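You operate a simulated robot arm through the tools that you are given. There is no shell and no other tool.

You run a simulated robot arm. Do the job below in one go: nothing can be reset, and whatever is moved stays where it is left.

TASK
Pull out the press bed, rub the pencil marks off the book, and push the bed home.
Fine: lay the eraser back; leave the press bar alone. Set down upright: eraser. What is to be rubbed or washed off counts as gone when no trace of it is left.
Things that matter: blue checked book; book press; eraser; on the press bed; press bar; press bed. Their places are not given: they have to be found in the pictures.

It is judged by the outcome, as a careful person would: the job done as asked, and still so three seconds after it is handed in. It fails if anything else is knocked over, pushed out of place, dropped, spilled or broken.

THE ROBOT
A 7-joint arm with a three-finger gripper, fixed in place. Base frame: the origin is on the floor under the middle of its stand, x ahead of it, y to its left, z up; the work surface is at about z = 0.8. Lengths are in m, angles in degrees, forces in N, time in s.
It reaches about 1.342 m from its shoulder. Its first joint turns from -166.0 to 166.0 degrees. Payload 2.69 kg.
Tool frame: the origin (TCP) lies between the finger pads and is the grasp point; the fingertips stand 0.03 m ahead of it; z points along the fingers, y is the line along which they close. The gripper opens to 0.128 m; its body begins 0.117 m behind the TCP.
Orientation is told as [roll, pitch, yaw] about the base's x, y, z axes, in that order, counted from this pose: with the fingers straight down and closing along the base's y, the tool's x points along the base's -x, its y along +y and its z along -z.

THE INTERFACE
- The arm moves only by the tool step_arm. Its argument "increments" is a list that holds one entry, the list of rows, each a list of 6 numbers: the shift along the tool's x, y, z in m, then the turn, a rotation vector about the tool's x, y, z in degrees. In form: [[[tx, ty, tz, rx, ry, rz], ...]]. A call has 1 to 20 rows; each row shifts and turns the commanded pose from where the row before left it, along the tool's axes as they then stand. "jaw" is the finger opening in m, from 0 to 0.128, set as the call begins (left out, the last holds). Each row takes 0.2 s and may step no farther than 0.05 m and 8.6 degrees from the row before; otherwise, or with a gripper value out of range, the whole call is refused. A pose out of reach is approached as far as the arm can. The call stops where the force on the tool passes 50 N (or 10 N more than at its start, if that is more) or the arm is blocked; 0.2 s more then pass. The fingers move at their own pace (about 0.127 m/s each) and stop on an object; they squeeze with about 40 N. The grip force told is the motor's: it shows also when the fingers shut on nothing. Time passes only in rows, and 0.2 s behind the last, so rows that do not move let the fingers close. It gives the time, the measured TCP pose, the force on the tool (base axes), the opening and the grip force at its end, in the units of the frame above (readings bear some noise), with the torque about the TCP (base axes, N m) and any sound that the robot's microphone picked up.
- Cameras (640 x 400 px; columns grow to the right, rows downward): "scene" is fixed at [0.4, -0.6494, 1.4294]; the picture's right is [0.96, -0.28, 0.00], its down [-0.12, -0.40, -0.91] and it looks along [0.25, 0.87, -0.42] (base axes); focal length 358 px, centre (320, 200). "wrist" rides on the gripper at [0.058, 0.054, -0.131] in the tool frame; the picture's right is [-0.68, 0.74, 0.00], its down [-0.62, -0.57, -0.55] and it looks along [-0.40, -0.37, 0.84] (tool axes); focal length 234 px, centre (320, 200).
- camera(camera): a new picture of that camera. No time passes.
- lift_body(by): moves the trunk up (or, below 0, down) by that many m; the arm rides with it, the base frame stays. It gives what a move gives, with no picture.
- pixel_to_xyz(camera, pixels): for up to 12 pixels [column, row] of the newest picture of that camera ("zoom" is the newest enlarged one), the place [x, y, z] in the base frame of the surface seen there, good to about 0.002 m. No time passes.
- close_up(camera, box): a new picture of the part [left, top, right, bottom] of that camera's present view, enlarged. No time passes.
- hand_in(): hands the job in; it is judged then, once.

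Leave the gripper open and the arm clear of the work at the hand-in unless told otherwise.

The tools are called after "Request:" as name(argument=value, ...) on one line, values as JSON. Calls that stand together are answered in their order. step_arm: Moves the arm, as the interface text tells. Its arguments: {"type":"object","properties":{"increments":{"type":"array","items":{"type":"array","items":{"type":"array","items":{"type":"number"}}}},"jaw":{"type":"number"}},"required":["increments"]} The other tools are called the same way: lift_body (by) moves the trunk up or down; camera (camera) takes a picture; pixel_to_xyz (camera, pixels) gives the place of the surface under pixels of a picture; close_up (camera, box) takes an enlarged picture of a part of a camera's view; hand_in () hands the job in.

At the start:

```text
t: 0.0
eef_pos: [0.7452, -0.0958, 1.1814]
tcp_rot: [0.0, 0.0, 0.0]
wrist_force: [-1.2, 0.4, -0.2]
ft_torque: [-0.01, -0.05, -0.01]
gripper_width: 0.1282
gripper_force: 0.1
trunk travel left (down, up): [-0.15, 0.2]
```

scene: 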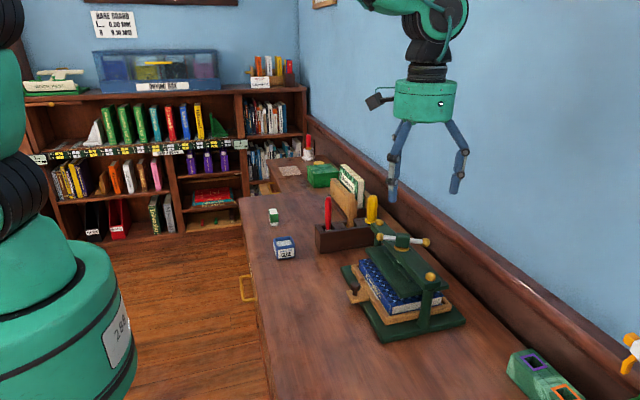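
wrist: 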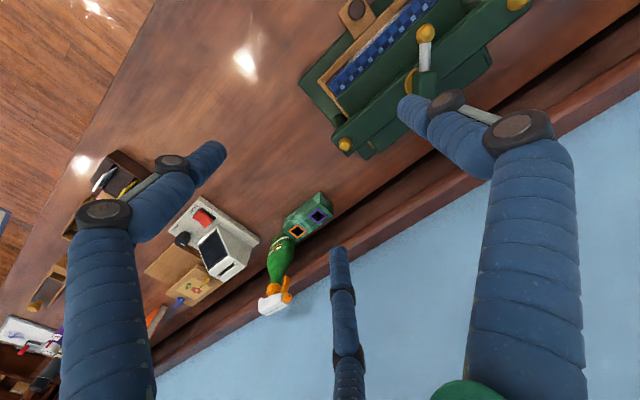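

I see the book press with the blue checked book at about scene (400,290), and two small blocks at (273,215) and (285,248) that may be erasers. I'll take enlarged pictures of these areas.

Request:
close_up(camera="scene", box=[330, 220, 480, 350])

Request:
close_up(camera="scene", box=[240, 150, 400, 270])

```text
3.08 times, centred on (405, 285) of scene
```

zoom: 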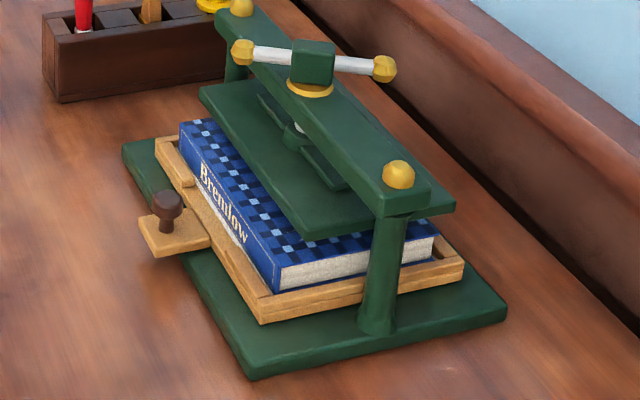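

```text
3.33 times, centred on (320, 210) of scene
```

zoom: 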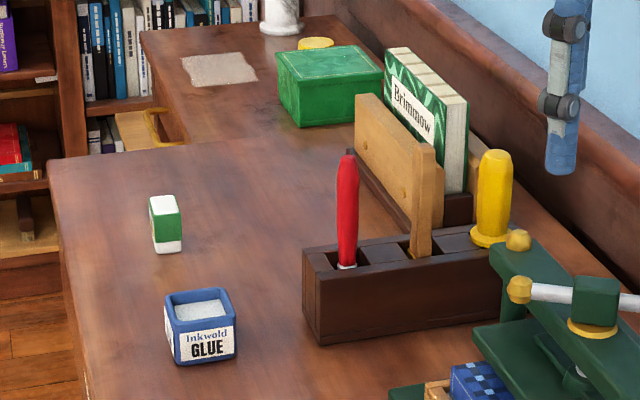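

The eraser is likely the white block with a green sleeve, standing at scene (273,215). The bed is the wooden tray with a knob at its left front. I'll measure their places from new pictures.

Request:
close_up(camera="scene", box=[250, 195, 314, 235])

Request:
pixel_to_xyz(camera="zoom", pixels=[[230, 100], [180, 200], [230, 200], [270, 200], [230, 260], [400, 300]])

```text
10.00 times, centred on (282, 215) of scene
```

zoom: 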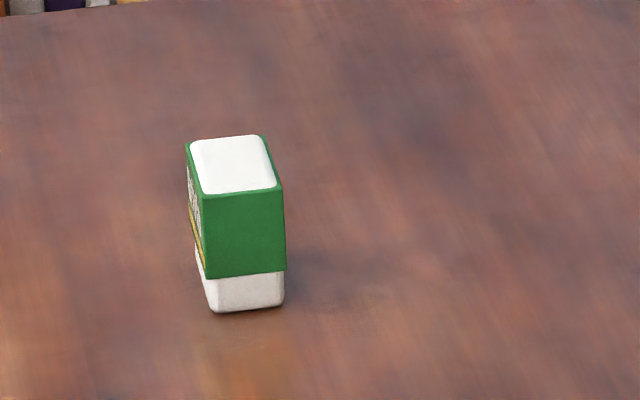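

```text
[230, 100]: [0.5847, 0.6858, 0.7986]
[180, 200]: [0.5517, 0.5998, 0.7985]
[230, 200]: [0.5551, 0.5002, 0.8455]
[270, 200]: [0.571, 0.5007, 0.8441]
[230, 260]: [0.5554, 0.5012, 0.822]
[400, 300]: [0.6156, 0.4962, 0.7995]
```

Next I'll measure the eraser's corners in this enlarged picture: top at (190,145), (262,137), (280,185), (204,193), and bottom at (212,308), (283,302).

Request:
pixel_to_xyz(camera="zoom", pixels=[[194, 148], [258, 140], [275, 184], [207, 190], [235, 165], [215, 305], [280, 300], [208, 272], [283, 268], [190, 180], [196, 250], [284, 195]])

Request:
close_up(camera="scene", box=[335, 250, 415, 300])

```text
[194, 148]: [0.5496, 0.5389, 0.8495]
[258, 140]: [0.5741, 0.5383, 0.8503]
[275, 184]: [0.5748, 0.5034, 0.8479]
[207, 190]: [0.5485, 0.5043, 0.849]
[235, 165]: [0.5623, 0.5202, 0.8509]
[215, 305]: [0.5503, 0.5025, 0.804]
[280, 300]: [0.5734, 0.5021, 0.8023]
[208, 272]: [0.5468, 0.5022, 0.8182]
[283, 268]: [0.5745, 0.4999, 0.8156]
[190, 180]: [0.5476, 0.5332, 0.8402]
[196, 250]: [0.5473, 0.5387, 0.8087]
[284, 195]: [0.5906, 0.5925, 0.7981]
```

```text
8.00 times, centred on (375, 275) of scene
```

zoom: 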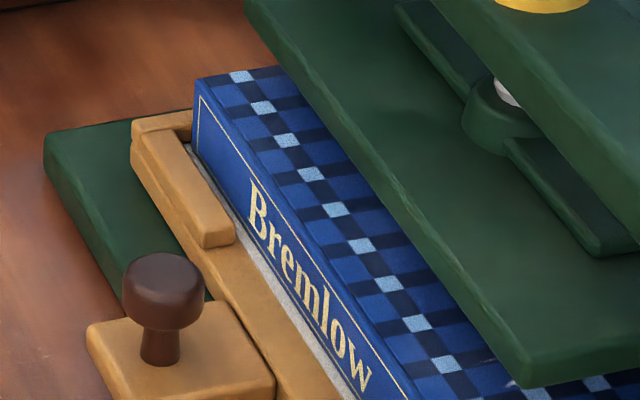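

The eraser is about 0.028 × 0.042 × 0.052 m, centred near (0.561, 0.521), with its white end down. Now I'll measure the knob, bed, book and press.

Request:
pixel_to_xyz(camera="zoom", pixels=[[160, 270], [160, 310], [160, 350], [125, 300], [200, 295], [100, 330], [230, 310], [140, 130], [215, 240], [50, 150], [205, 85], [290, 120]])

Request:
close_up(camera="scene", box=[335, 285, 475, 345])

```text
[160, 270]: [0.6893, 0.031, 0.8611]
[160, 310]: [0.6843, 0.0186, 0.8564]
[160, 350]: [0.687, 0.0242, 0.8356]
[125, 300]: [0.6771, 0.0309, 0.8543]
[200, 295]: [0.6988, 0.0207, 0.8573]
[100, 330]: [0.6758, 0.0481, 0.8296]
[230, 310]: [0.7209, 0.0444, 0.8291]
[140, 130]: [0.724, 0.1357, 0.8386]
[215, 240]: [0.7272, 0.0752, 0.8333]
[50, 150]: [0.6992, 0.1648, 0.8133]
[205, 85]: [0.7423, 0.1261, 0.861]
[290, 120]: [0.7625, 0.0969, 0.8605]
```

```text
4.57 times, centred on (405, 315) of scene
```

zoom: 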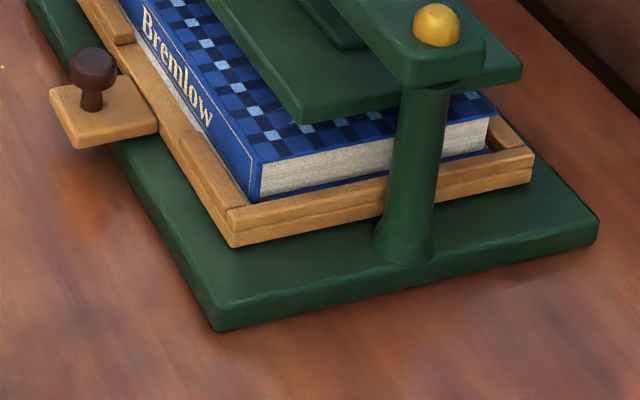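

The bed's knob tab sticks out toward -x, with posts on the y sides, so the bed should slide along -x. I'll measure the tray, posts, platen and table edge.

Request:
pixel_to_xyz(camera="zoom", pixels=[[235, 220], [530, 155], [235, 240], [220, 325], [595, 225], [260, 165], [490, 110], [300, 115], [520, 70], [410, 150], [405, 250], [440, 20]])

Request:
camera(camera="scene")

Request:
pixel_to_xyz(camera="scene", pixels=[[240, 205], [252, 270], [262, 330], [272, 380], [290, 290], [320, 350], [270, 200], [285, 240], [345, 240], [376, 195], [403, 243], [430, 277]])

```text
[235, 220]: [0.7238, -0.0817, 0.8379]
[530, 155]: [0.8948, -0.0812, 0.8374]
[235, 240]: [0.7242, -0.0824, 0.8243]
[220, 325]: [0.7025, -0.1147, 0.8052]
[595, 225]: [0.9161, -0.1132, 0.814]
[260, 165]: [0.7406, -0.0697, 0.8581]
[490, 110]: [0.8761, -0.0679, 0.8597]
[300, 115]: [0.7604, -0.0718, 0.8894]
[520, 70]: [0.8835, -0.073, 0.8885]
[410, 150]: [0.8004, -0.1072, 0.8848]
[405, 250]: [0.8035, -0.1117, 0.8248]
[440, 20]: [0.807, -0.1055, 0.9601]
```

```text
taken
```

scene: 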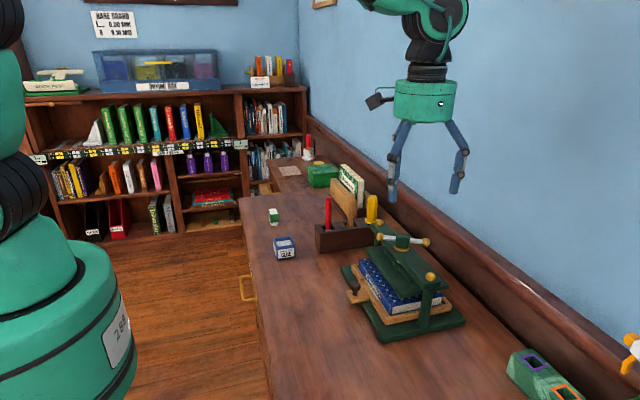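

```text
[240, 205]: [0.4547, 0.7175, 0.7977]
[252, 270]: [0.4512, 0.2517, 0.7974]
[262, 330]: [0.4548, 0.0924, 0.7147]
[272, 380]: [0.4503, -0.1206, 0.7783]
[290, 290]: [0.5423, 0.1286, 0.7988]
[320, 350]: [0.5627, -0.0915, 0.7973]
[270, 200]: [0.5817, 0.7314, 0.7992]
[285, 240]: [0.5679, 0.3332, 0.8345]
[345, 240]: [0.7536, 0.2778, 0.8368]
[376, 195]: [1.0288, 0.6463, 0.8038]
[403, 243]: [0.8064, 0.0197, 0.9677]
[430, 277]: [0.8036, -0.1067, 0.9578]
```

The table's front edge is at x ≈ 0.45, the tray front at x ≈ 0.724, and the book top at z ≈ 0.861. I'll look closely at the gripper's fingers and the press handle.

Request:
close_up(camera="scene", box=[350, 60, 510, 210])

Request:
pixel_to_xyz(camera="scene", pixels=[[380, 237], [427, 242], [403, 240], [380, 225], [397, 150], [460, 155], [405, 105], [450, 105], [360, 296], [352, 296]])

Request:
camera(camera="wrist")

```text
2.67 times, centred on (430, 135) of scene
```

zoom: 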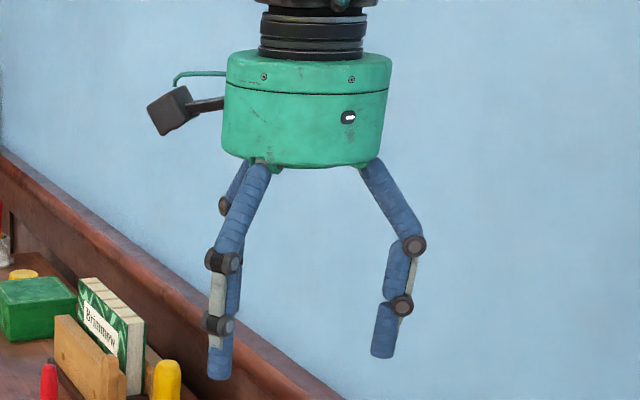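

```text
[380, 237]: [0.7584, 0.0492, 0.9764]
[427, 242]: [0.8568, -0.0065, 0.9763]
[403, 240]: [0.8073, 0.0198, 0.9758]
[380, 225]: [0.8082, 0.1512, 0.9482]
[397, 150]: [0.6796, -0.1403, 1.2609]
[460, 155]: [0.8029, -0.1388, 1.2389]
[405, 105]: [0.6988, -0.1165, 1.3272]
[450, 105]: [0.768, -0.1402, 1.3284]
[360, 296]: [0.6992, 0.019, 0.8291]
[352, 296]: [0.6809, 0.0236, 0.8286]
```

```text
taken
```

wrist: 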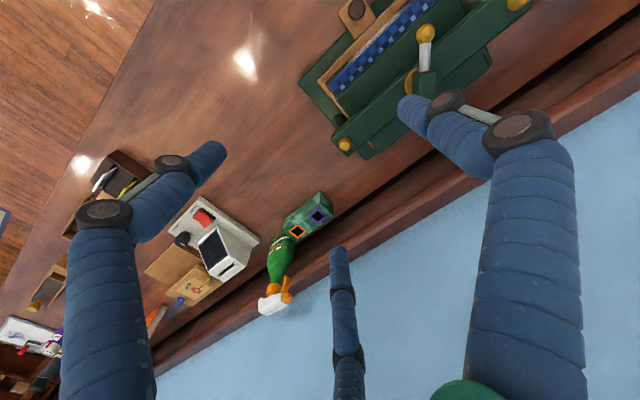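

Two fingers stand on the -y side and one on the +y side. I'll close the gripper in free air to see how the fingers come together.

Request:
step_arm(increments=[[[0, 0, 0, 0, 0, 0], [0, 0, 0, 0, 0, 0], [0, 0, 0, 0, 0, 0], [0, 0, 0, 0, 0, 0]]], jaw=0.03)

Request:
camera(camera="wrist")

Request:
close_up(camera="scene", box=[350, 60, 510, 210])

```text
t: 1.0
eef_pos: [0.7449, -0.0949, 1.181]
tcp_rot: [0.1, 0.0, 0.0]
wrist_force: [-0.9, -0.7, -0.4]
ft_torque: [0.0, 0.01, -0.01]
gripper_width: 0.0297
gripper_force: 0.0
trunk travel left (down, up): [-0.15, 0.2]
```

```text
taken
```

wrist: 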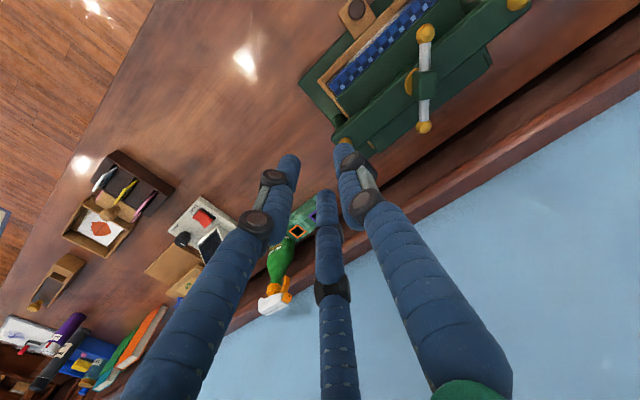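

```text
2.67 times, centred on (430, 135) of scene
```

zoom: 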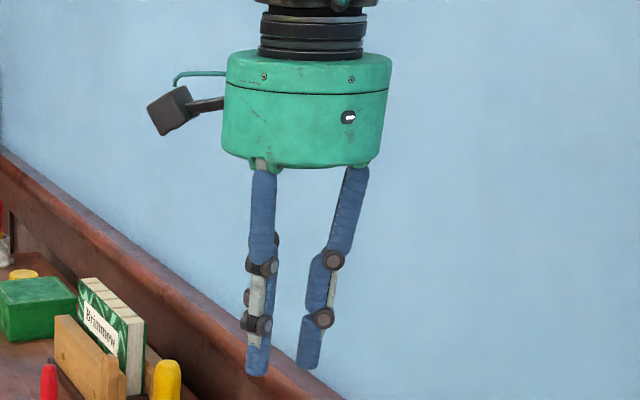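

The fingers close radially toward the centre. Now I'll measure the knob and the press handle end more finely in enlarged views, to check clearance.

Request:
close_up(camera="scene", box=[340, 275, 380, 300])

Request:
pixel_to_xyz(camera="zoom", pixels=[[230, 60], [165, 110], [300, 110], [240, 130], [240, 190], [100, 240], [200, 300], [390, 260], [300, 200], [60, 190]])

Request:
close_up(camera="scene", box=[364, 215, 444, 265])

Request:
pixel_to_xyz(camera="zoom", pixels=[[125, 165], [115, 180], [130, 195], [160, 175], [220, 190], [310, 150], [310, 210], [420, 220], [495, 215], [505, 235], [250, 300], [100, 100]])

```text
16.00 times, centred on (360, 288) of scene
```

zoom: 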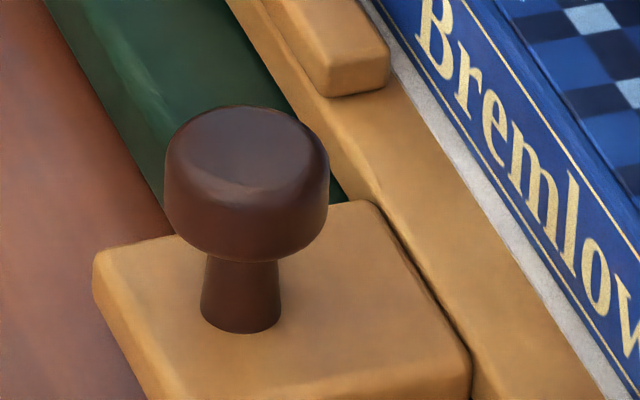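

```text
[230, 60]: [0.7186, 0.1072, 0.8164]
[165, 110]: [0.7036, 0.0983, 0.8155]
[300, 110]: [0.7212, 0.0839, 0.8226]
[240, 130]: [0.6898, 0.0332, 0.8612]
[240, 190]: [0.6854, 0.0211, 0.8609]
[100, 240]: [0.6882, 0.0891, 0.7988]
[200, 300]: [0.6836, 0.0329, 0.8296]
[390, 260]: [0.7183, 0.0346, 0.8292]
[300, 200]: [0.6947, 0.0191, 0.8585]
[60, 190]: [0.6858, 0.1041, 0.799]
```

```text
8.00 times, centred on (404, 240) of scene
```

zoom: 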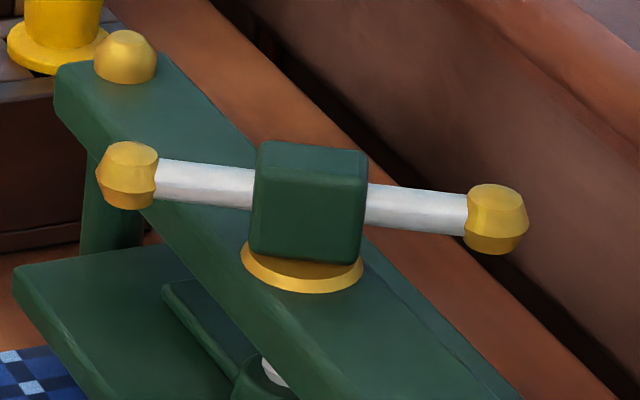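

```text
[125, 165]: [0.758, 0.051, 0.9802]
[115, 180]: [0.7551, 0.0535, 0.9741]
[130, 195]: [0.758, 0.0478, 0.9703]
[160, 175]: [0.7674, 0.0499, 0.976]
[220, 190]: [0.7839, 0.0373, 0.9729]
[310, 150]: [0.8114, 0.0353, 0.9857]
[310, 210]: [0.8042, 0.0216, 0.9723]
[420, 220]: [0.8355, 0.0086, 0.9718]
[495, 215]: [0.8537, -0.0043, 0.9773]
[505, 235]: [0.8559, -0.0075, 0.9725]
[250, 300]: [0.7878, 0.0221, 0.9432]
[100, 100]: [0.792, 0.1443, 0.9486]
```

The knob's top is centred near (0.688, 0.027, 0.861), and the handle's near end is at about (0.759, 0.053, 0.975). To keep the gripper body clear of that handle I'll tilt it 15° (top leaning toward -x), go above the knob and come partly down with the jaws at 0.05.

Request:
step_arm(increments=[[[0, 0, 0, 0, -7.5, 0], [0, 0, 0, 0, -7.5, 0], [0.0184, 0.0407, -0.0049, 0, 0, 0], [0.0184, 0.0407, -0.0049, 0, 0, 0], [0.0184, 0.0407, -0.0049, 0, 0, 0], [0.01035, 0, 0.03864, 0, 0, 0], [0.01035, 0, 0.03864, 0, 0, 0], [0.01035, 0, 0.03864, 0, 0, 0], [0.01035, 0, 0.03864, 0, 0, 0], [0.01035, 0, 0.03864, 0, 0, 0], [0, 0, 0, 0, 0, 0]]], jaw=0.05)

Request:
camera(camera="scene")

Request:
camera(camera="wrist")

```text
t: 3.4
eef_pos: [0.6867, 0.0258, 0.9805]
tcp_rot: [0.0, -15.0, 0.0]
wrist_force: [0.5, 0.8, -0.2]
ft_torque: [-0.01, 0.07, 0.01]
gripper_width: 0.0499
gripper_force: 0.1
trunk travel left (down, up): [-0.15, 0.2]
```

```text
taken
```

scene: 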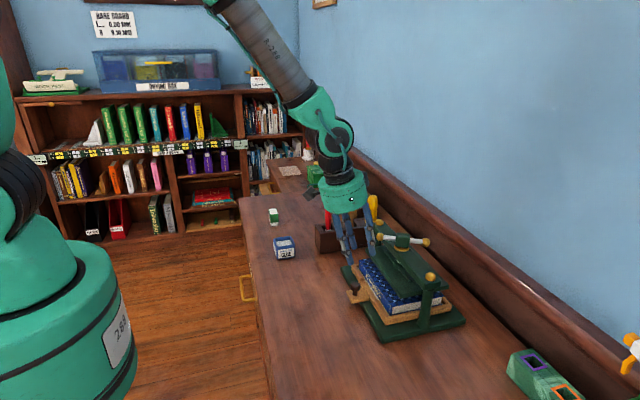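

```text
taken
```

wrist: 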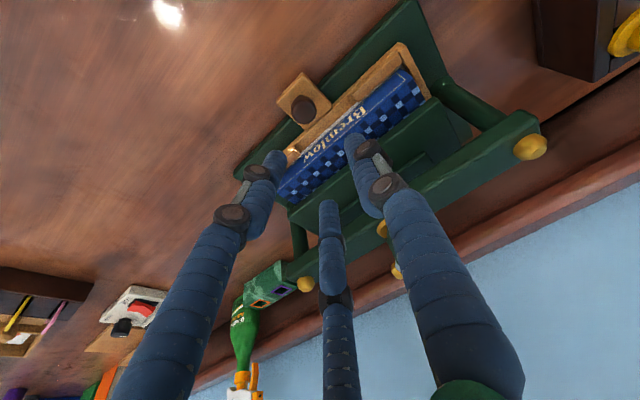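

I'm above the knob, which shows at wrist (303,108). I'll check its place with the wrist camera and look at the marks.

Request:
close_up(camera="wrist", box=[230, 50, 454, 190])

Request:
pixel_to_xyz(camera="wrist", pixels=[[292, 108], [303, 108], [315, 108], [303, 97], [303, 120], [282, 92], [305, 78]])

```text
2.86 times, centred on (342, 120) of wrist
```

zoom: 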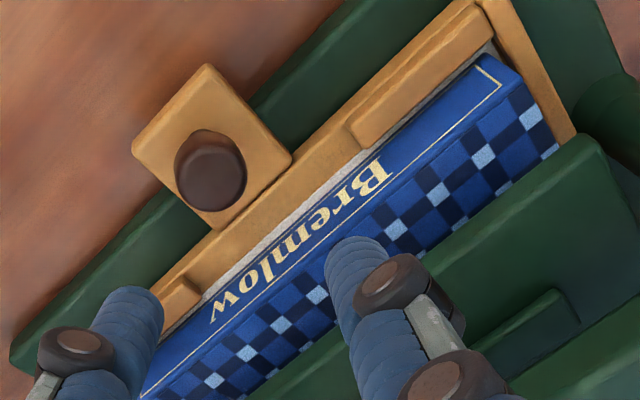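

```text
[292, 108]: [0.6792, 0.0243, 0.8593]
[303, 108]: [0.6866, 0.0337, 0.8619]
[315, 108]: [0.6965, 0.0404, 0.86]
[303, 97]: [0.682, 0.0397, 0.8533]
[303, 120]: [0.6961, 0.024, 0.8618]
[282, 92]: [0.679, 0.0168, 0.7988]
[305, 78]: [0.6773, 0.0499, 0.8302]
```

The knob's axis is near (0.688, 0.031). I'll come down around it to TCP height about 0.871.

Request:
step_arm(increments=[[[0.0101, 0.0017, 0.0351, 0, 0, 0], [0.0101, 0.0017, 0.0351, 0, 0, 0], [0.0101, 0.0017, 0.0351, 0, 0, 0], [0, 0, 0, 0, 0, 0]]])

Request:
close_up(camera="scene", box=[310, 190, 470, 310])

Request:
close_up(camera="wrist", box=[200, 50, 440, 200])

```text
t: 4.4
eef_pos: [0.6862, 0.0302, 0.8737]
tcp_rot: [0.0, -15.0, -0.1]
wrist_force: [0.1, 0.3, 0.3]
ft_torque: [0.0, 0.02, -0.02]
gripper_width: 0.0501
gripper_force: 0.0
trunk travel left (down, up): [-0.15, 0.2]
```

```text
3.33 times, centred on (390, 250) of scene
```

zoom: 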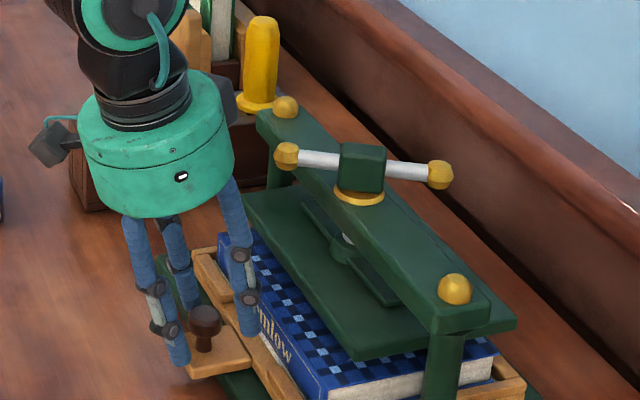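

```text
2.67 times, centred on (320, 125) of wrist
```

zoom: 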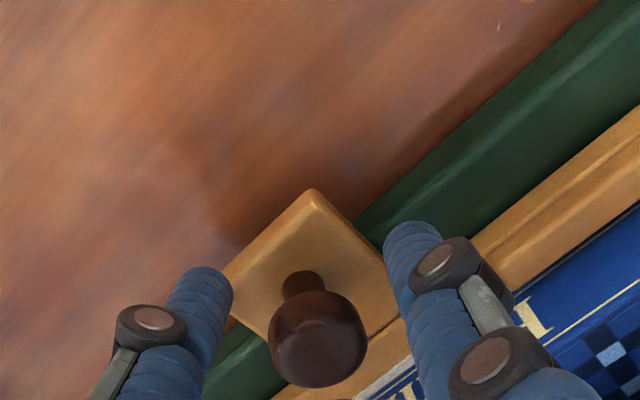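

The fingers surround the knob. I'll close on it.

Request:
step_arm(increments=[[[0, 0, 0, 0, 0, 0], [0, 0, 0, 0, 0, 0], [0, 0, 0, 0, 0, 0], [0, 0, 0, 0, 0, 0]]], jaw=0.0)

Request:
close_up(camera="scene", box=[310, 230, 440, 330])

```text
t: 5.4
eef_pos: [0.6851, 0.0297, 0.8721]
tcp_rot: [0.0, -14.9, -0.1]
wrist_force: [-10.0, 1.6, -2.1]
ft_torque: [0.12, 0.24, -0.03]
gripper_width: 0.0248
gripper_force: 45.6
trunk travel left (down, up): [-0.15, 0.2]
```

```text
4.00 times, centred on (375, 280) of scene
```

zoom: 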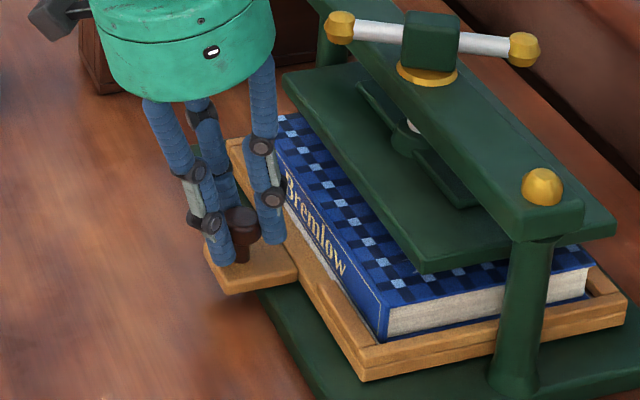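

The knob is held (width 0.0248, 45 N). I'll pull gently along -x by 0.06 first.

Request:
step_arm(increments=[[[0.00966, 0, -0.00259, 0, 0, 0], [0.00966, 0, -0.00259, 0, 0, 0], [0.00966, 0, -0.00259, 0, 0, 0], [0.00966, 0, -0.00259, 0, 0, 0], [0.00966, 0, -0.00259, 0, 0, 0], [0.00966, 0, -0.00259, 0, 0, 0]]])

Request:
close_up(camera="scene", box=[290, 230, 450, 330])

```text
t: 6.8
eef_pos: [0.6272, 0.0303, 0.8738]
tcp_rot: [0.0, -15.2, 0.0]
wrist_force: [0.2, -3.9, 14.6]
ft_torque: [0.3, -0.12, -0.21]
gripper_width: 0.0247
gripper_force: 45.0
trunk travel left (down, up): [-0.15, 0.2]
```

```text
4.00 times, centred on (370, 280) of scene
```

zoom: 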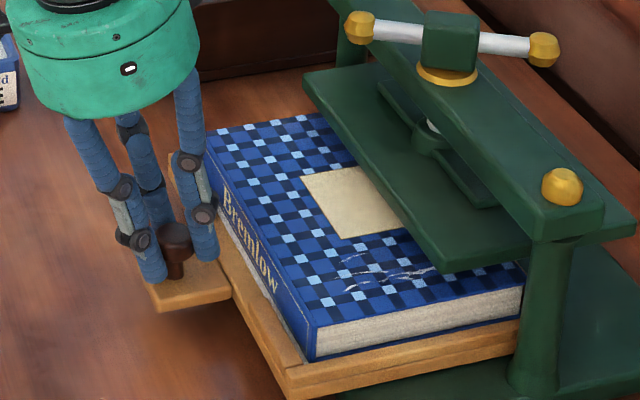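

The bed slides out well, and white pencil scribbles appear at zoom (385,275) on the cover. I'll keep pulling another 0.06.

Request:
step_arm(increments=[[[0.00966, 0, -0.00259, 0, 0, 0], [0.00966, 0, -0.00259, 0, 0, 0], [0.00966, 0, -0.00259, 0, 0, 0], [0.00966, 0, -0.00259, 0, 0, 0], [0.00966, 0, -0.00259, 0, 0, 0], [0.00966, 0, -0.00259, 0, 0, 0]]])

Request:
close_up(camera="scene", box=[270, 230, 430, 330])

```text
t: 8.2
eef_pos: [0.5651, 0.0306, 0.8729]
tcp_rot: [0.0, -15.0, 0.0]
wrist_force: [-1.3, -25.0, 21.0]
ft_torque: [-0.25, -0.32, -0.14]
gripper_width: 0.0249
gripper_force: 45.0
trunk travel left (down, up): [-0.15, 0.2]
```

```text
4.00 times, centred on (350, 280) of scene
```

zoom: 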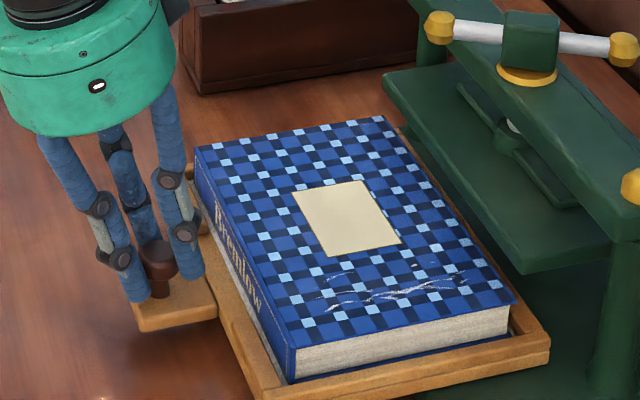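

The whole cover is now out in front of the platen. Before pulling any farther, I'll measure the marks, the book and the platen edge.

Request:
close_up(camera="scene", box=[328, 270, 408, 320])

Request:
pixel_to_xyz(camera="zoom", pixels=[[160, 300], [300, 285], [380, 270], [460, 180], [250, 220], [320, 240], [420, 230], [500, 270], [340, 200], [560, 320], [120, 200], [200, 240]])

```text
8.00 times, centred on (368, 295) of scene
```

zoom: 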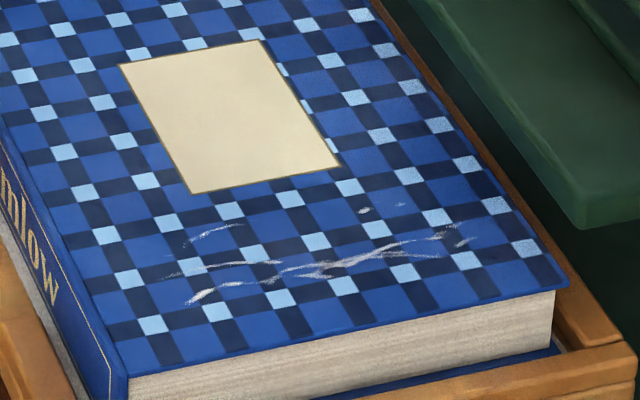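

```text
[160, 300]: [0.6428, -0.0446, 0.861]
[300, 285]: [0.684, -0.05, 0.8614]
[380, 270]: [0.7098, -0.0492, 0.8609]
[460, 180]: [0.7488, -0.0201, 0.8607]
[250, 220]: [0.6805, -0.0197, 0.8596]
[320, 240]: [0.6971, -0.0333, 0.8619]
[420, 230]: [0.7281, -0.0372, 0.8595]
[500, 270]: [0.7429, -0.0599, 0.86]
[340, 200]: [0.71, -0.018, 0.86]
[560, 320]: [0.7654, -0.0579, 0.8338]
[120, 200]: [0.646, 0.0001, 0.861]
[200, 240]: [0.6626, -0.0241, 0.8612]
```

The marks look like a few wavy white strokes plus small flecks. I'll get their extents, then check the rest of the cover.

Request:
pixel_to_xyz(camera="zoom", pixels=[[190, 302], [165, 276], [185, 245], [240, 226], [280, 263], [310, 274], [350, 265], [410, 240], [468, 225], [465, 243], [363, 210], [402, 205]])

Request:
close_up(camera="scene", box=[315, 250, 395, 300])

Request:
close_up(camera="scene", box=[346, 284, 394, 314])

```text
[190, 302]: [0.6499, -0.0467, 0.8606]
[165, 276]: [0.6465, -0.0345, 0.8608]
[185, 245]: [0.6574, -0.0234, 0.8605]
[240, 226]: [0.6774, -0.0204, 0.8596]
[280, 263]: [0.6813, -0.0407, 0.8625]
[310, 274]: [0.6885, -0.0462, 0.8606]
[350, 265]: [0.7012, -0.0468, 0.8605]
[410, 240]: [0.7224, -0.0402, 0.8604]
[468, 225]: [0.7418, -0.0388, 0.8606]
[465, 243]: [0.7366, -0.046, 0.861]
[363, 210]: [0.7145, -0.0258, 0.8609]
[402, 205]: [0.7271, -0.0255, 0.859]
```

```text
8.00 times, centred on (355, 275) of scene
```

zoom: 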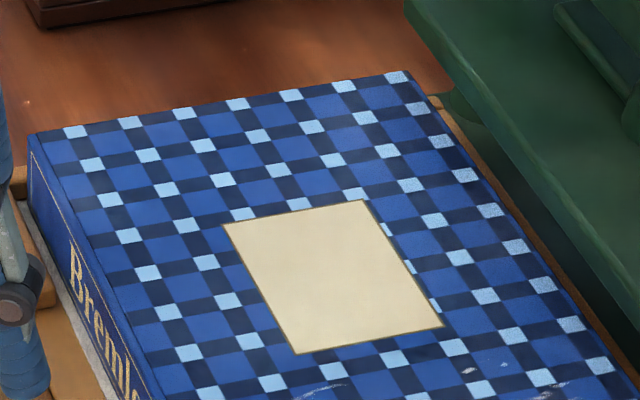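

```text
13.33 times, centred on (370, 299) of scene
```

zoom: 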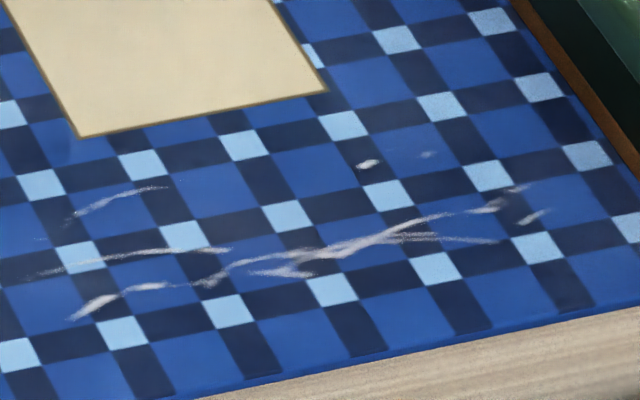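

The marks span x ≈ 0.645–0.744 and y ≈ -0.050 to -0.020. The far ones are too near the platen edge (x ≈ 0.76) for the fingers, so I'll pull gently another 0.03 in small steps.

Request:
step_arm(increments=[[[0.00483, 0, -0.00129, 0, 0, 0], [0.00483, 0, -0.00129, 0, 0, 0], [0.00483, 0, -0.00129, 0, 0, 0], [0.00483, 0, -0.00129, 0, 0, 0], [0.00483, 0, -0.00129, 0, 0, 0], [0.00483, 0, -0.00129, 0, 0, 0]]])

Request:
camera(camera="scene")

Request:
close_up(camera="scene", box=[270, 240, 478, 370])

```text
t: 9.6
eef_pos: [0.535, 0.0294, 0.8738]
tcp_rot: [0.0, -14.9, 0.0]
wrist_force: [-0.2, -13.7, 13.2]
ft_torque: [-0.01, -0.21, -0.04]
gripper_width: 0.0246
gripper_force: 44.7
trunk travel left (down, up): [-0.15, 0.2]
```

```text
taken
```

scene: 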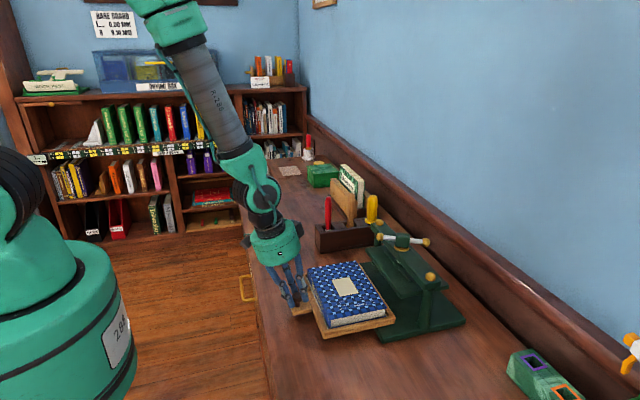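

```text
3.08 times, centred on (374, 305) of scene
```

zoom: 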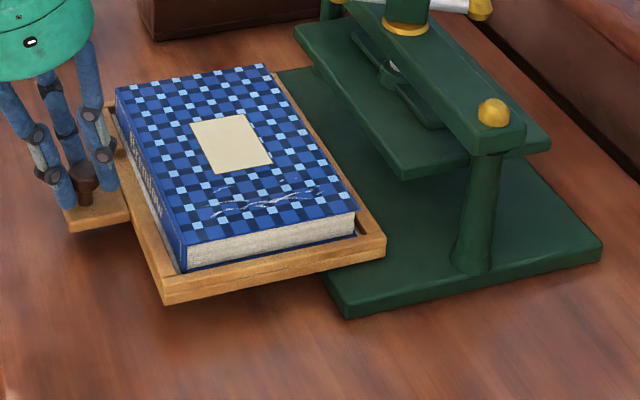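

The bed is now out by 0.15 and the whole cover is clear. Before letting go I want to know whether the bed is guided or could tip, so I'll nudge down 2 mm and read the force.

Request:
step_arm(increments=[[[0.00052, 0, 0.00193, 0, 0, 0], [0, 0, 0, 0, 0, 0]]])

Request:
close_up(camera="scene", box=[270, 270, 400, 350])

```text
t: 10.2
eef_pos: [0.5354, 0.0296, 0.8725]
tcp_rot: [0.1, -15.1, 0.1]
wrist_force: [-1.2, -12.1, 34.9]
ft_torque: [-0.17, 0.17, -0.03]
gripper_width: 0.0245
gripper_force: 45.1
trunk travel left (down, up): [-0.15, 0.2]
```

```text
4.92 times, centred on (335, 310) of scene
```

zoom: 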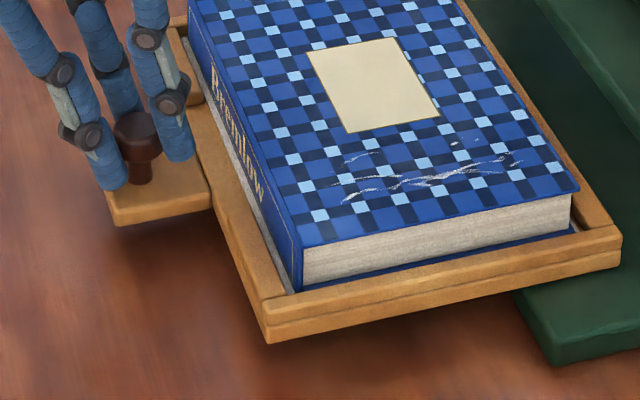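

The reaction rose to 35 N for 2 mm, so the bed is stiffly guided and won't tip. I'll relieve that load by going back up about 3.3 mm, then open to 0.05.

Request:
step_arm(increments=[[[-0.00085, 0, -0.0032, 0, 0, 0], [0, 0, 0, 0, 0, 0]]])

Request:
step_arm(increments=[[[0, 0, 0, 0, 0, 0], [0, 0, 0, 0, 0, 0]]], jaw=0.052)

Request:
close_up(camera="scene", box=[260, 220, 420, 340])

```text
t: 10.8
eef_pos: [0.5349, 0.0298, 0.873]
tcp_rot: [0.0, -14.9, 0.0]
wrist_force: [1.0, -17.4, 5.2]
ft_torque: [-0.13, -0.11, -0.12]
gripper_width: 0.0248
gripper_force: 45.2
trunk travel left (down, up): [-0.15, 0.2]
```

```text
t: 11.4
eef_pos: [0.5354, 0.0311, 0.875]
tcp_rot: [0.1, -15.0, 0.0]
wrist_force: [0.4, -0.2, 0.4]
ft_torque: [0.0, 0.04, -0.01]
gripper_width: 0.052
gripper_force: 0.0
trunk travel left (down, up): [-0.15, 0.2]
```

```text
3.33 times, centred on (340, 280) of scene
```

zoom: 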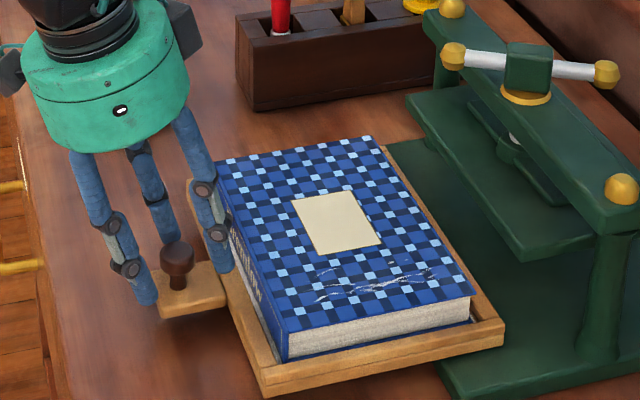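

The bed holds level by itself. I'll lift off along the finger axis, straighten the gripper, and travel toward the eraser at (0.561, 0.521) at safe height.

Request:
step_arm(increments=[[[0, 0, -0.04, 0, 0, 0], [0, 0, -0.04, 0, 0, 0], [0, 0, -0.04, 0, 0, 0], [0, 0, -0.04, 0, 0, 0], [0, 0, 0, 0, 7.5, 0], [0, 0, 0, 0, 7.5, 0], [-0.006, 0.0445, 0, 0, 0, 0], [-0.006, 0.0445, 0, 0, 0, 0], [-0.006, 0.0445, 0, 0, 0, 0], [-0.006, 0.0445, 0, 0, 0, 0], [-0.006, 0.0445, 0, 0, 0, 0], [-0.006, 0.0445, 0, 0, 0, 0], [-0.006, 0.0445, 0, 0, 0, 0], [-0.006, 0.0445, 0, 0, 0, 0], [-0.006, 0.0445, 0, 0, 0, 0], [-0.006, 0.0445, 0, 0, 0, 0], [-0.006, 0.0445, 0, 0, 0, 0], [0, 0, 0, 0, 0, 0]]], jaw=0.07)

Request:
camera(camera="wrist")

Request:
camera(camera="scene")

```text
t: 15.2
eef_pos: [0.5622, 0.5229, 1.0304]
tcp_rot: [-0.1, 0.0, 0.0]
wrist_force: [-0.1, -0.1, -1.1]
ft_torque: [-0.06, -0.02, 0.0]
gripper_width: 0.07
gripper_force: 0.1
trunk travel left (down, up): [-0.15, 0.2]
```

```text
taken
```

wrist: 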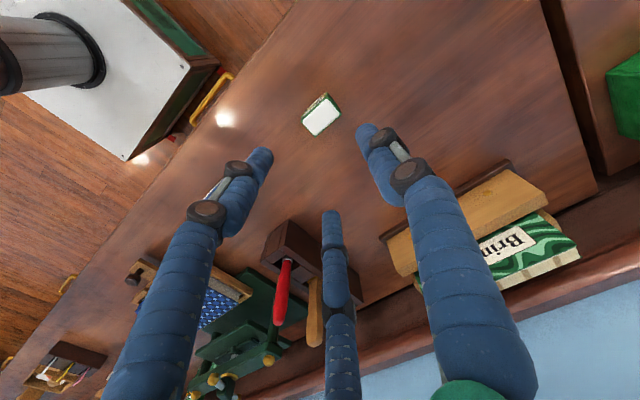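

```text
taken
```

scene: 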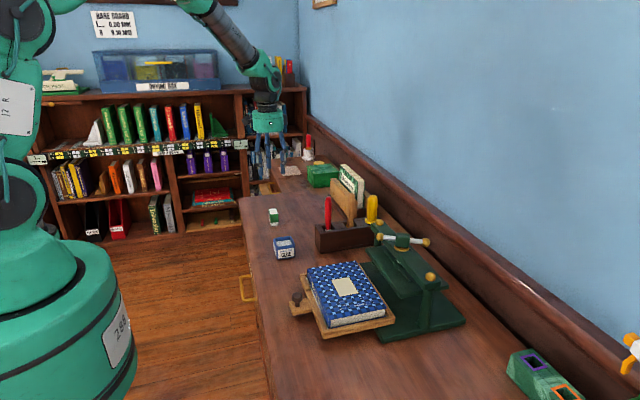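

The gripper is above the eraser, which shows at wrist (321,115). I'll measure its top corners from this view.

Request:
close_up(camera="wrist", box=[281, 85, 361, 135])

Request:
pixel_to_xyz(camera="zoom", pixels=[[320, 235], [230, 250], [310, 325], [390, 240], [350, 175], [370, 100], [300, 160]])

```text
8.00 times, centred on (321, 110) of wrist
```

zoom: 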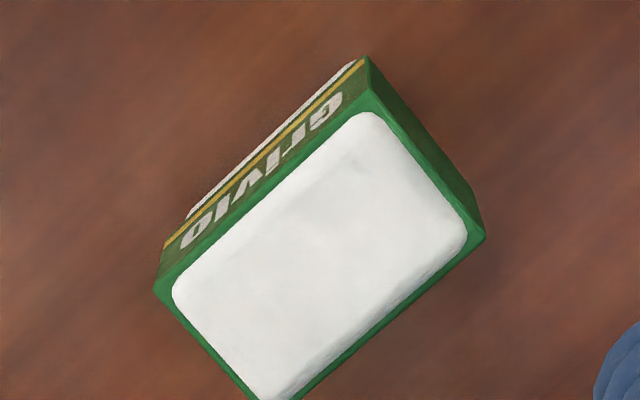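

```text
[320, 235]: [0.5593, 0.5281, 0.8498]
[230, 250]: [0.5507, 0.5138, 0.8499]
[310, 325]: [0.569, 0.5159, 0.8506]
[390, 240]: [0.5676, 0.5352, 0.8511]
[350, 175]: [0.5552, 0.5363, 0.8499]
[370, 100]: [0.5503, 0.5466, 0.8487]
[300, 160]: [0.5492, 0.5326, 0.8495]
```

I'll measure the eraser outline with a slightly larger enlarged view.

Request:
close_up(camera="wrist", box=[273, 85, 369, 145])

Request:
pixel_to_xyz(camera="zoom", pixels=[[187, 243], [362, 88], [452, 197], [283, 345], [320, 215], [225, 325], [410, 145], [275, 165], [370, 270]])

```text
6.67 times, centred on (321, 115) of wrist
```

zoom: 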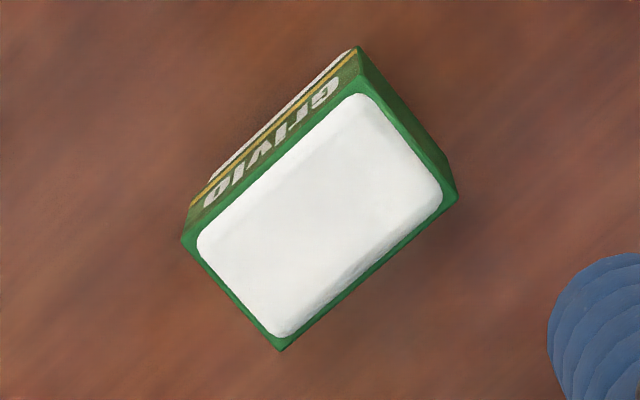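

```text
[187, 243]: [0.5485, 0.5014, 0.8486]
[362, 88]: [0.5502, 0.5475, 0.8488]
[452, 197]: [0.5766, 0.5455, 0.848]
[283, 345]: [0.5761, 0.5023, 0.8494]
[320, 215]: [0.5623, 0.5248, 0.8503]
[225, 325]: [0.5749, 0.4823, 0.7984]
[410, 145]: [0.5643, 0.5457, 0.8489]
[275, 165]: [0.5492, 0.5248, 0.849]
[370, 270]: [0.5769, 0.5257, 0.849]
```

The eraser's centre is (0.5627, 0.524), about 0.028 × 0.045 across, with its top at z ≈ 0.850. I'll descend to TCP height about 0.846 with the jaws at 0.08 so the tips stay above its white end.

Request:
step_arm(increments=[[[-0.0001, 0.0005, 0.0368, 0, 0, 0], [-0.0001, 0.0005, 0.0368, 0, 0, 0], [-0.0001, 0.0005, 0.0368, 0, 0, 0], [-0.0001, 0.0005, 0.0368, 0, 0, 0], [-0.0001, 0.0005, 0.0368, 0, 0, 0], [0, 0, 0, 0, 0, 0]]], jaw=0.08)

Request:
close_up(camera="scene", box=[234, 170, 314, 230])

Request:
camera(camera="wrist")

```text
t: 16.6
eef_pos: [0.5614, 0.5238, 0.8449]
tcp_rot: [0.0, -0.1, -0.1]
wrist_force: [-0.6, -0.4, -0.7]
ft_torque: [0.0, 0.02, 0.0]
gripper_width: 0.08
gripper_force: 0.0
trunk travel left (down, up): [-0.15, 0.2]
```

```text
6.67 times, centred on (274, 200) of scene
```

zoom: 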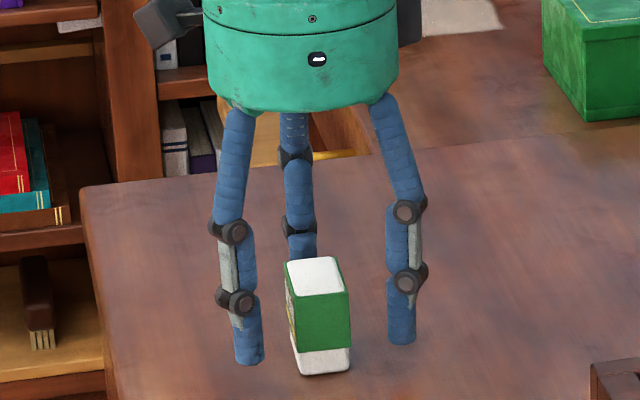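

```text
taken
```

wrist: 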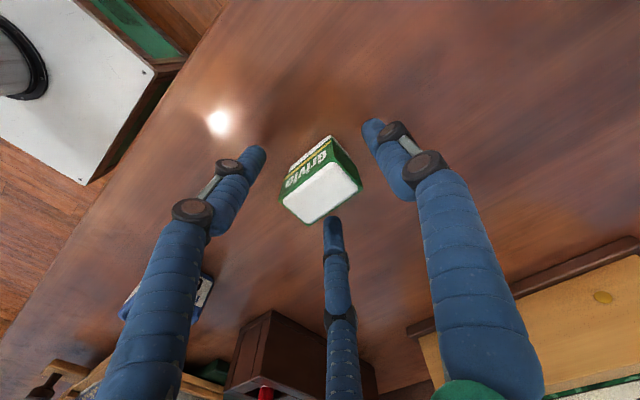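

The fingers are around the eraser. I'll close on it.

Request:
step_arm(increments=[[[0, 0, 0, 0, 0, 0], [0, 0, 0, 0, 0, 0]]], jaw=0.052)

Request:
step_arm(increments=[[[0, 0, 0, 0, 0, 0], [0, 0, 0, 0, 0, 0], [0, 0, 0, 0, 0, 0]]], jaw=0.0)

Request:
close_up(camera="scene", box=[234, 170, 314, 230])

Request:
camera(camera="wrist")

```text
t: 17.2
eef_pos: [0.5624, 0.5234, 0.8445]
tcp_rot: [0.0, 0.0, 0.0]
wrist_force: [-0.4, 0.4, 0.3]
ft_torque: [0.02, 0.0, -0.05]
gripper_width: 0.0518
gripper_force: 0.0
trunk travel left (down, up): [-0.15, 0.2]
```

```text
t: 18.0
eef_pos: [0.5612, 0.523, 0.8453]
tcp_rot: [0.0, -0.1, 0.0]
wrist_force: [0.3, 0.3, 1.6]
ft_torque: [-0.03, 0.02, 0.0]
gripper_width: 0.0355
gripper_force: 39.7
trunk travel left (down, up): [-0.15, 0.2]
```

```text
6.67 times, centred on (274, 200) of scene
```

zoom: 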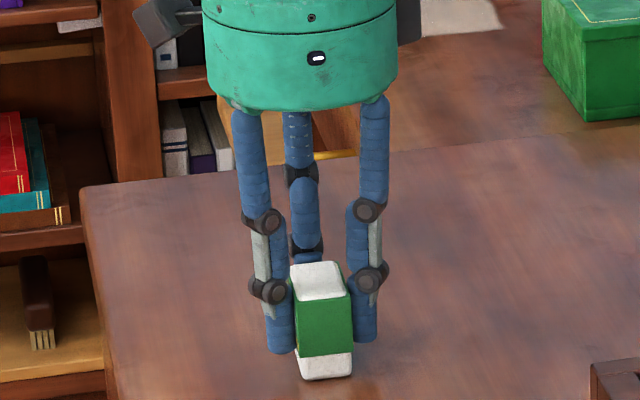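

```text
taken
```

wrist: 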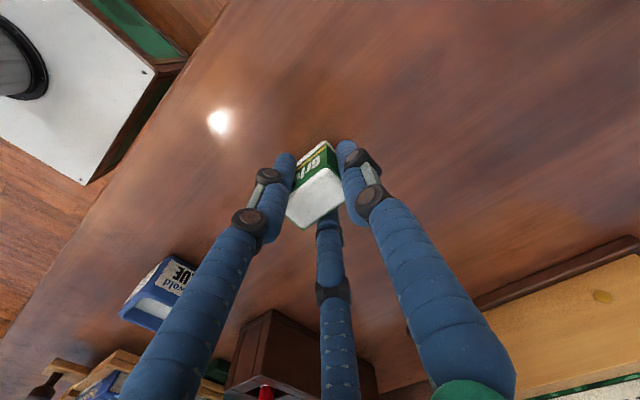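

Gripped at width 0.0355 with 40 N. I'll record how the eraser sits in the fingers, then lift.

Request:
pixel_to_xyz(camera="zoom", pixels=[[318, 280], [298, 290], [345, 290], [320, 375], [300, 375], [350, 370], [325, 320], [293, 268], [335, 263]])

Request:
step_arm(increments=[[[0, 0, -0.02, 0, 0, 0], [0, 0, -0.04, 0, 0, 0], [0, 0, -0.04, 0, 0, 0], [0, 0, 0, 0, 0, 0]]])

Request:
close_up(camera="scene", box=[234, 145, 314, 205])

Request:
camera(camera="wrist")

```text
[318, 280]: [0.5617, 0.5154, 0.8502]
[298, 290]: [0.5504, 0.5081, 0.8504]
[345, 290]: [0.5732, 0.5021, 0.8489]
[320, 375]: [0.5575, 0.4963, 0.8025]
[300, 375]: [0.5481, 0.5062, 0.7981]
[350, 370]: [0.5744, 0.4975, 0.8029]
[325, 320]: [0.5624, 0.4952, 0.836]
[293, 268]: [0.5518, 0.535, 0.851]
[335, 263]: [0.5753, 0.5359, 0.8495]
```

```text
t: 19.0
eef_pos: [0.5605, 0.5231, 0.9442]
tcp_rot: [0.0, 0.0, 0.0]
wrist_force: [0.3, 0.3, -0.1]
ft_torque: [0.03, -0.03, 0.02]
gripper_width: 0.0354
gripper_force: 40.4
trunk travel left (down, up): [-0.15, 0.2]
```

```text
6.67 times, centred on (274, 175) of scene
```

zoom: 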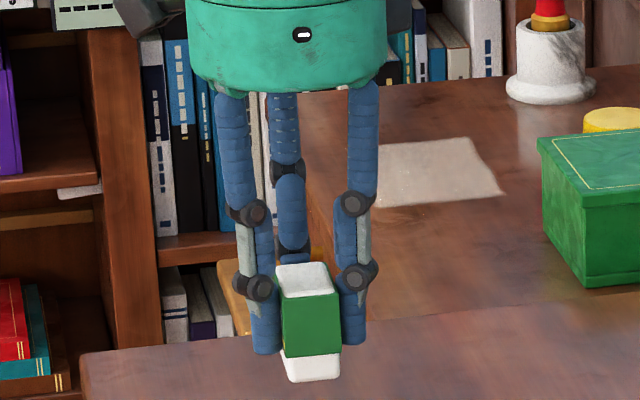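

```text
taken
```

wrist: 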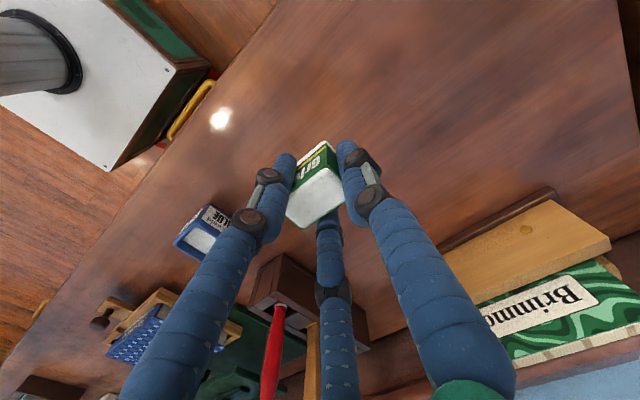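

The eraser is held upright, about 5 mm to -y of the TCP, with its bottom about 0.0465 below it. With the book in clear view, I'll measure the marks again in their present place.

Request:
close_up(camera="scene", box=[325, 285, 389, 325])

Request:
pixel_to_xyz(camera="zoom", pixels=[[100, 200], [200, 200], [300, 200], [400, 200], [500, 200], [100, 100], [300, 100], [500, 100]])

Request:
close_up(camera="scene", box=[300, 255, 396, 315])

```text
10.00 times, centred on (357, 305) of scene
```

zoom: 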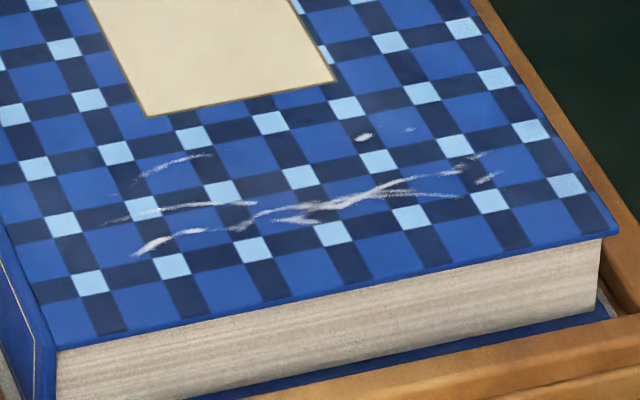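

```text
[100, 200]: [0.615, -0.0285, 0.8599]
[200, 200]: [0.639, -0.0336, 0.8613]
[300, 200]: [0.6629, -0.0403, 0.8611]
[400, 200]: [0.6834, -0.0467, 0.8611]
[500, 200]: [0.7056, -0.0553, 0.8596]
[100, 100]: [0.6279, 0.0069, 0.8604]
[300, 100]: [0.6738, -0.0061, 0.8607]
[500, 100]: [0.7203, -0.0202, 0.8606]
```

```text
6.67 times, centred on (348, 285) of scene
```

zoom: 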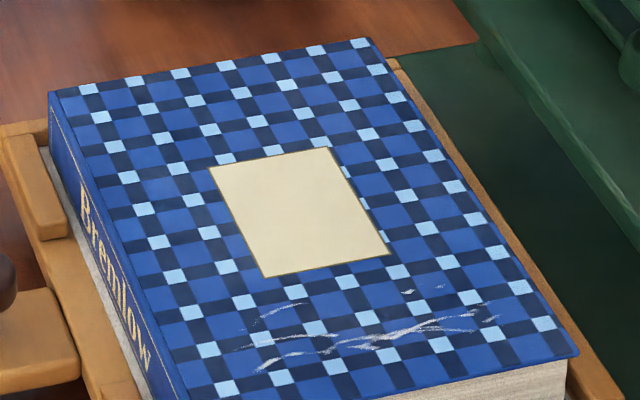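

The marks now span x ≈ 0.608–0.714 and y ≈ -0.053 to -0.017. I'll rub with strokes along y, since the bed is free to slide along x. First I'll check the tool rack's extent for a clear path.

Request:
camera(camera="scene")

Request:
pixel_to_xyz(camera="scene", pixels=[[317, 235], [317, 247], [327, 200], [327, 215], [372, 200], [345, 190], [285, 240], [285, 255], [296, 245]])

```text
taken
```

scene: 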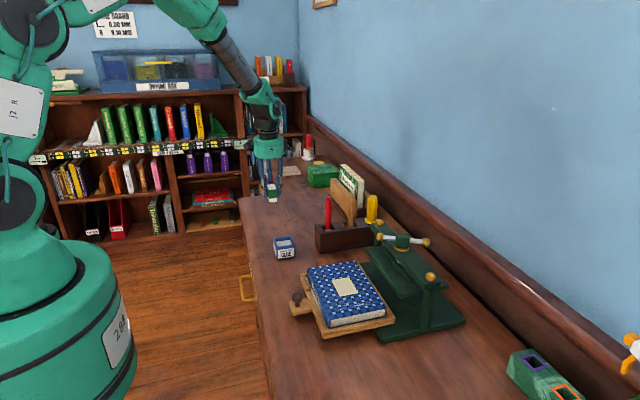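

```text
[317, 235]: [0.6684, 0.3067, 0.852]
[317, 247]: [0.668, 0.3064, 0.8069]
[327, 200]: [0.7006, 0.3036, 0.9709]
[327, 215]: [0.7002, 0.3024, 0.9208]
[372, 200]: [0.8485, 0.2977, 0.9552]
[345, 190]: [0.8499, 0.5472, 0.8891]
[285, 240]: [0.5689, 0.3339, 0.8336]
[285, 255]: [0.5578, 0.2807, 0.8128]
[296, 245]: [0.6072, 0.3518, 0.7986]
```

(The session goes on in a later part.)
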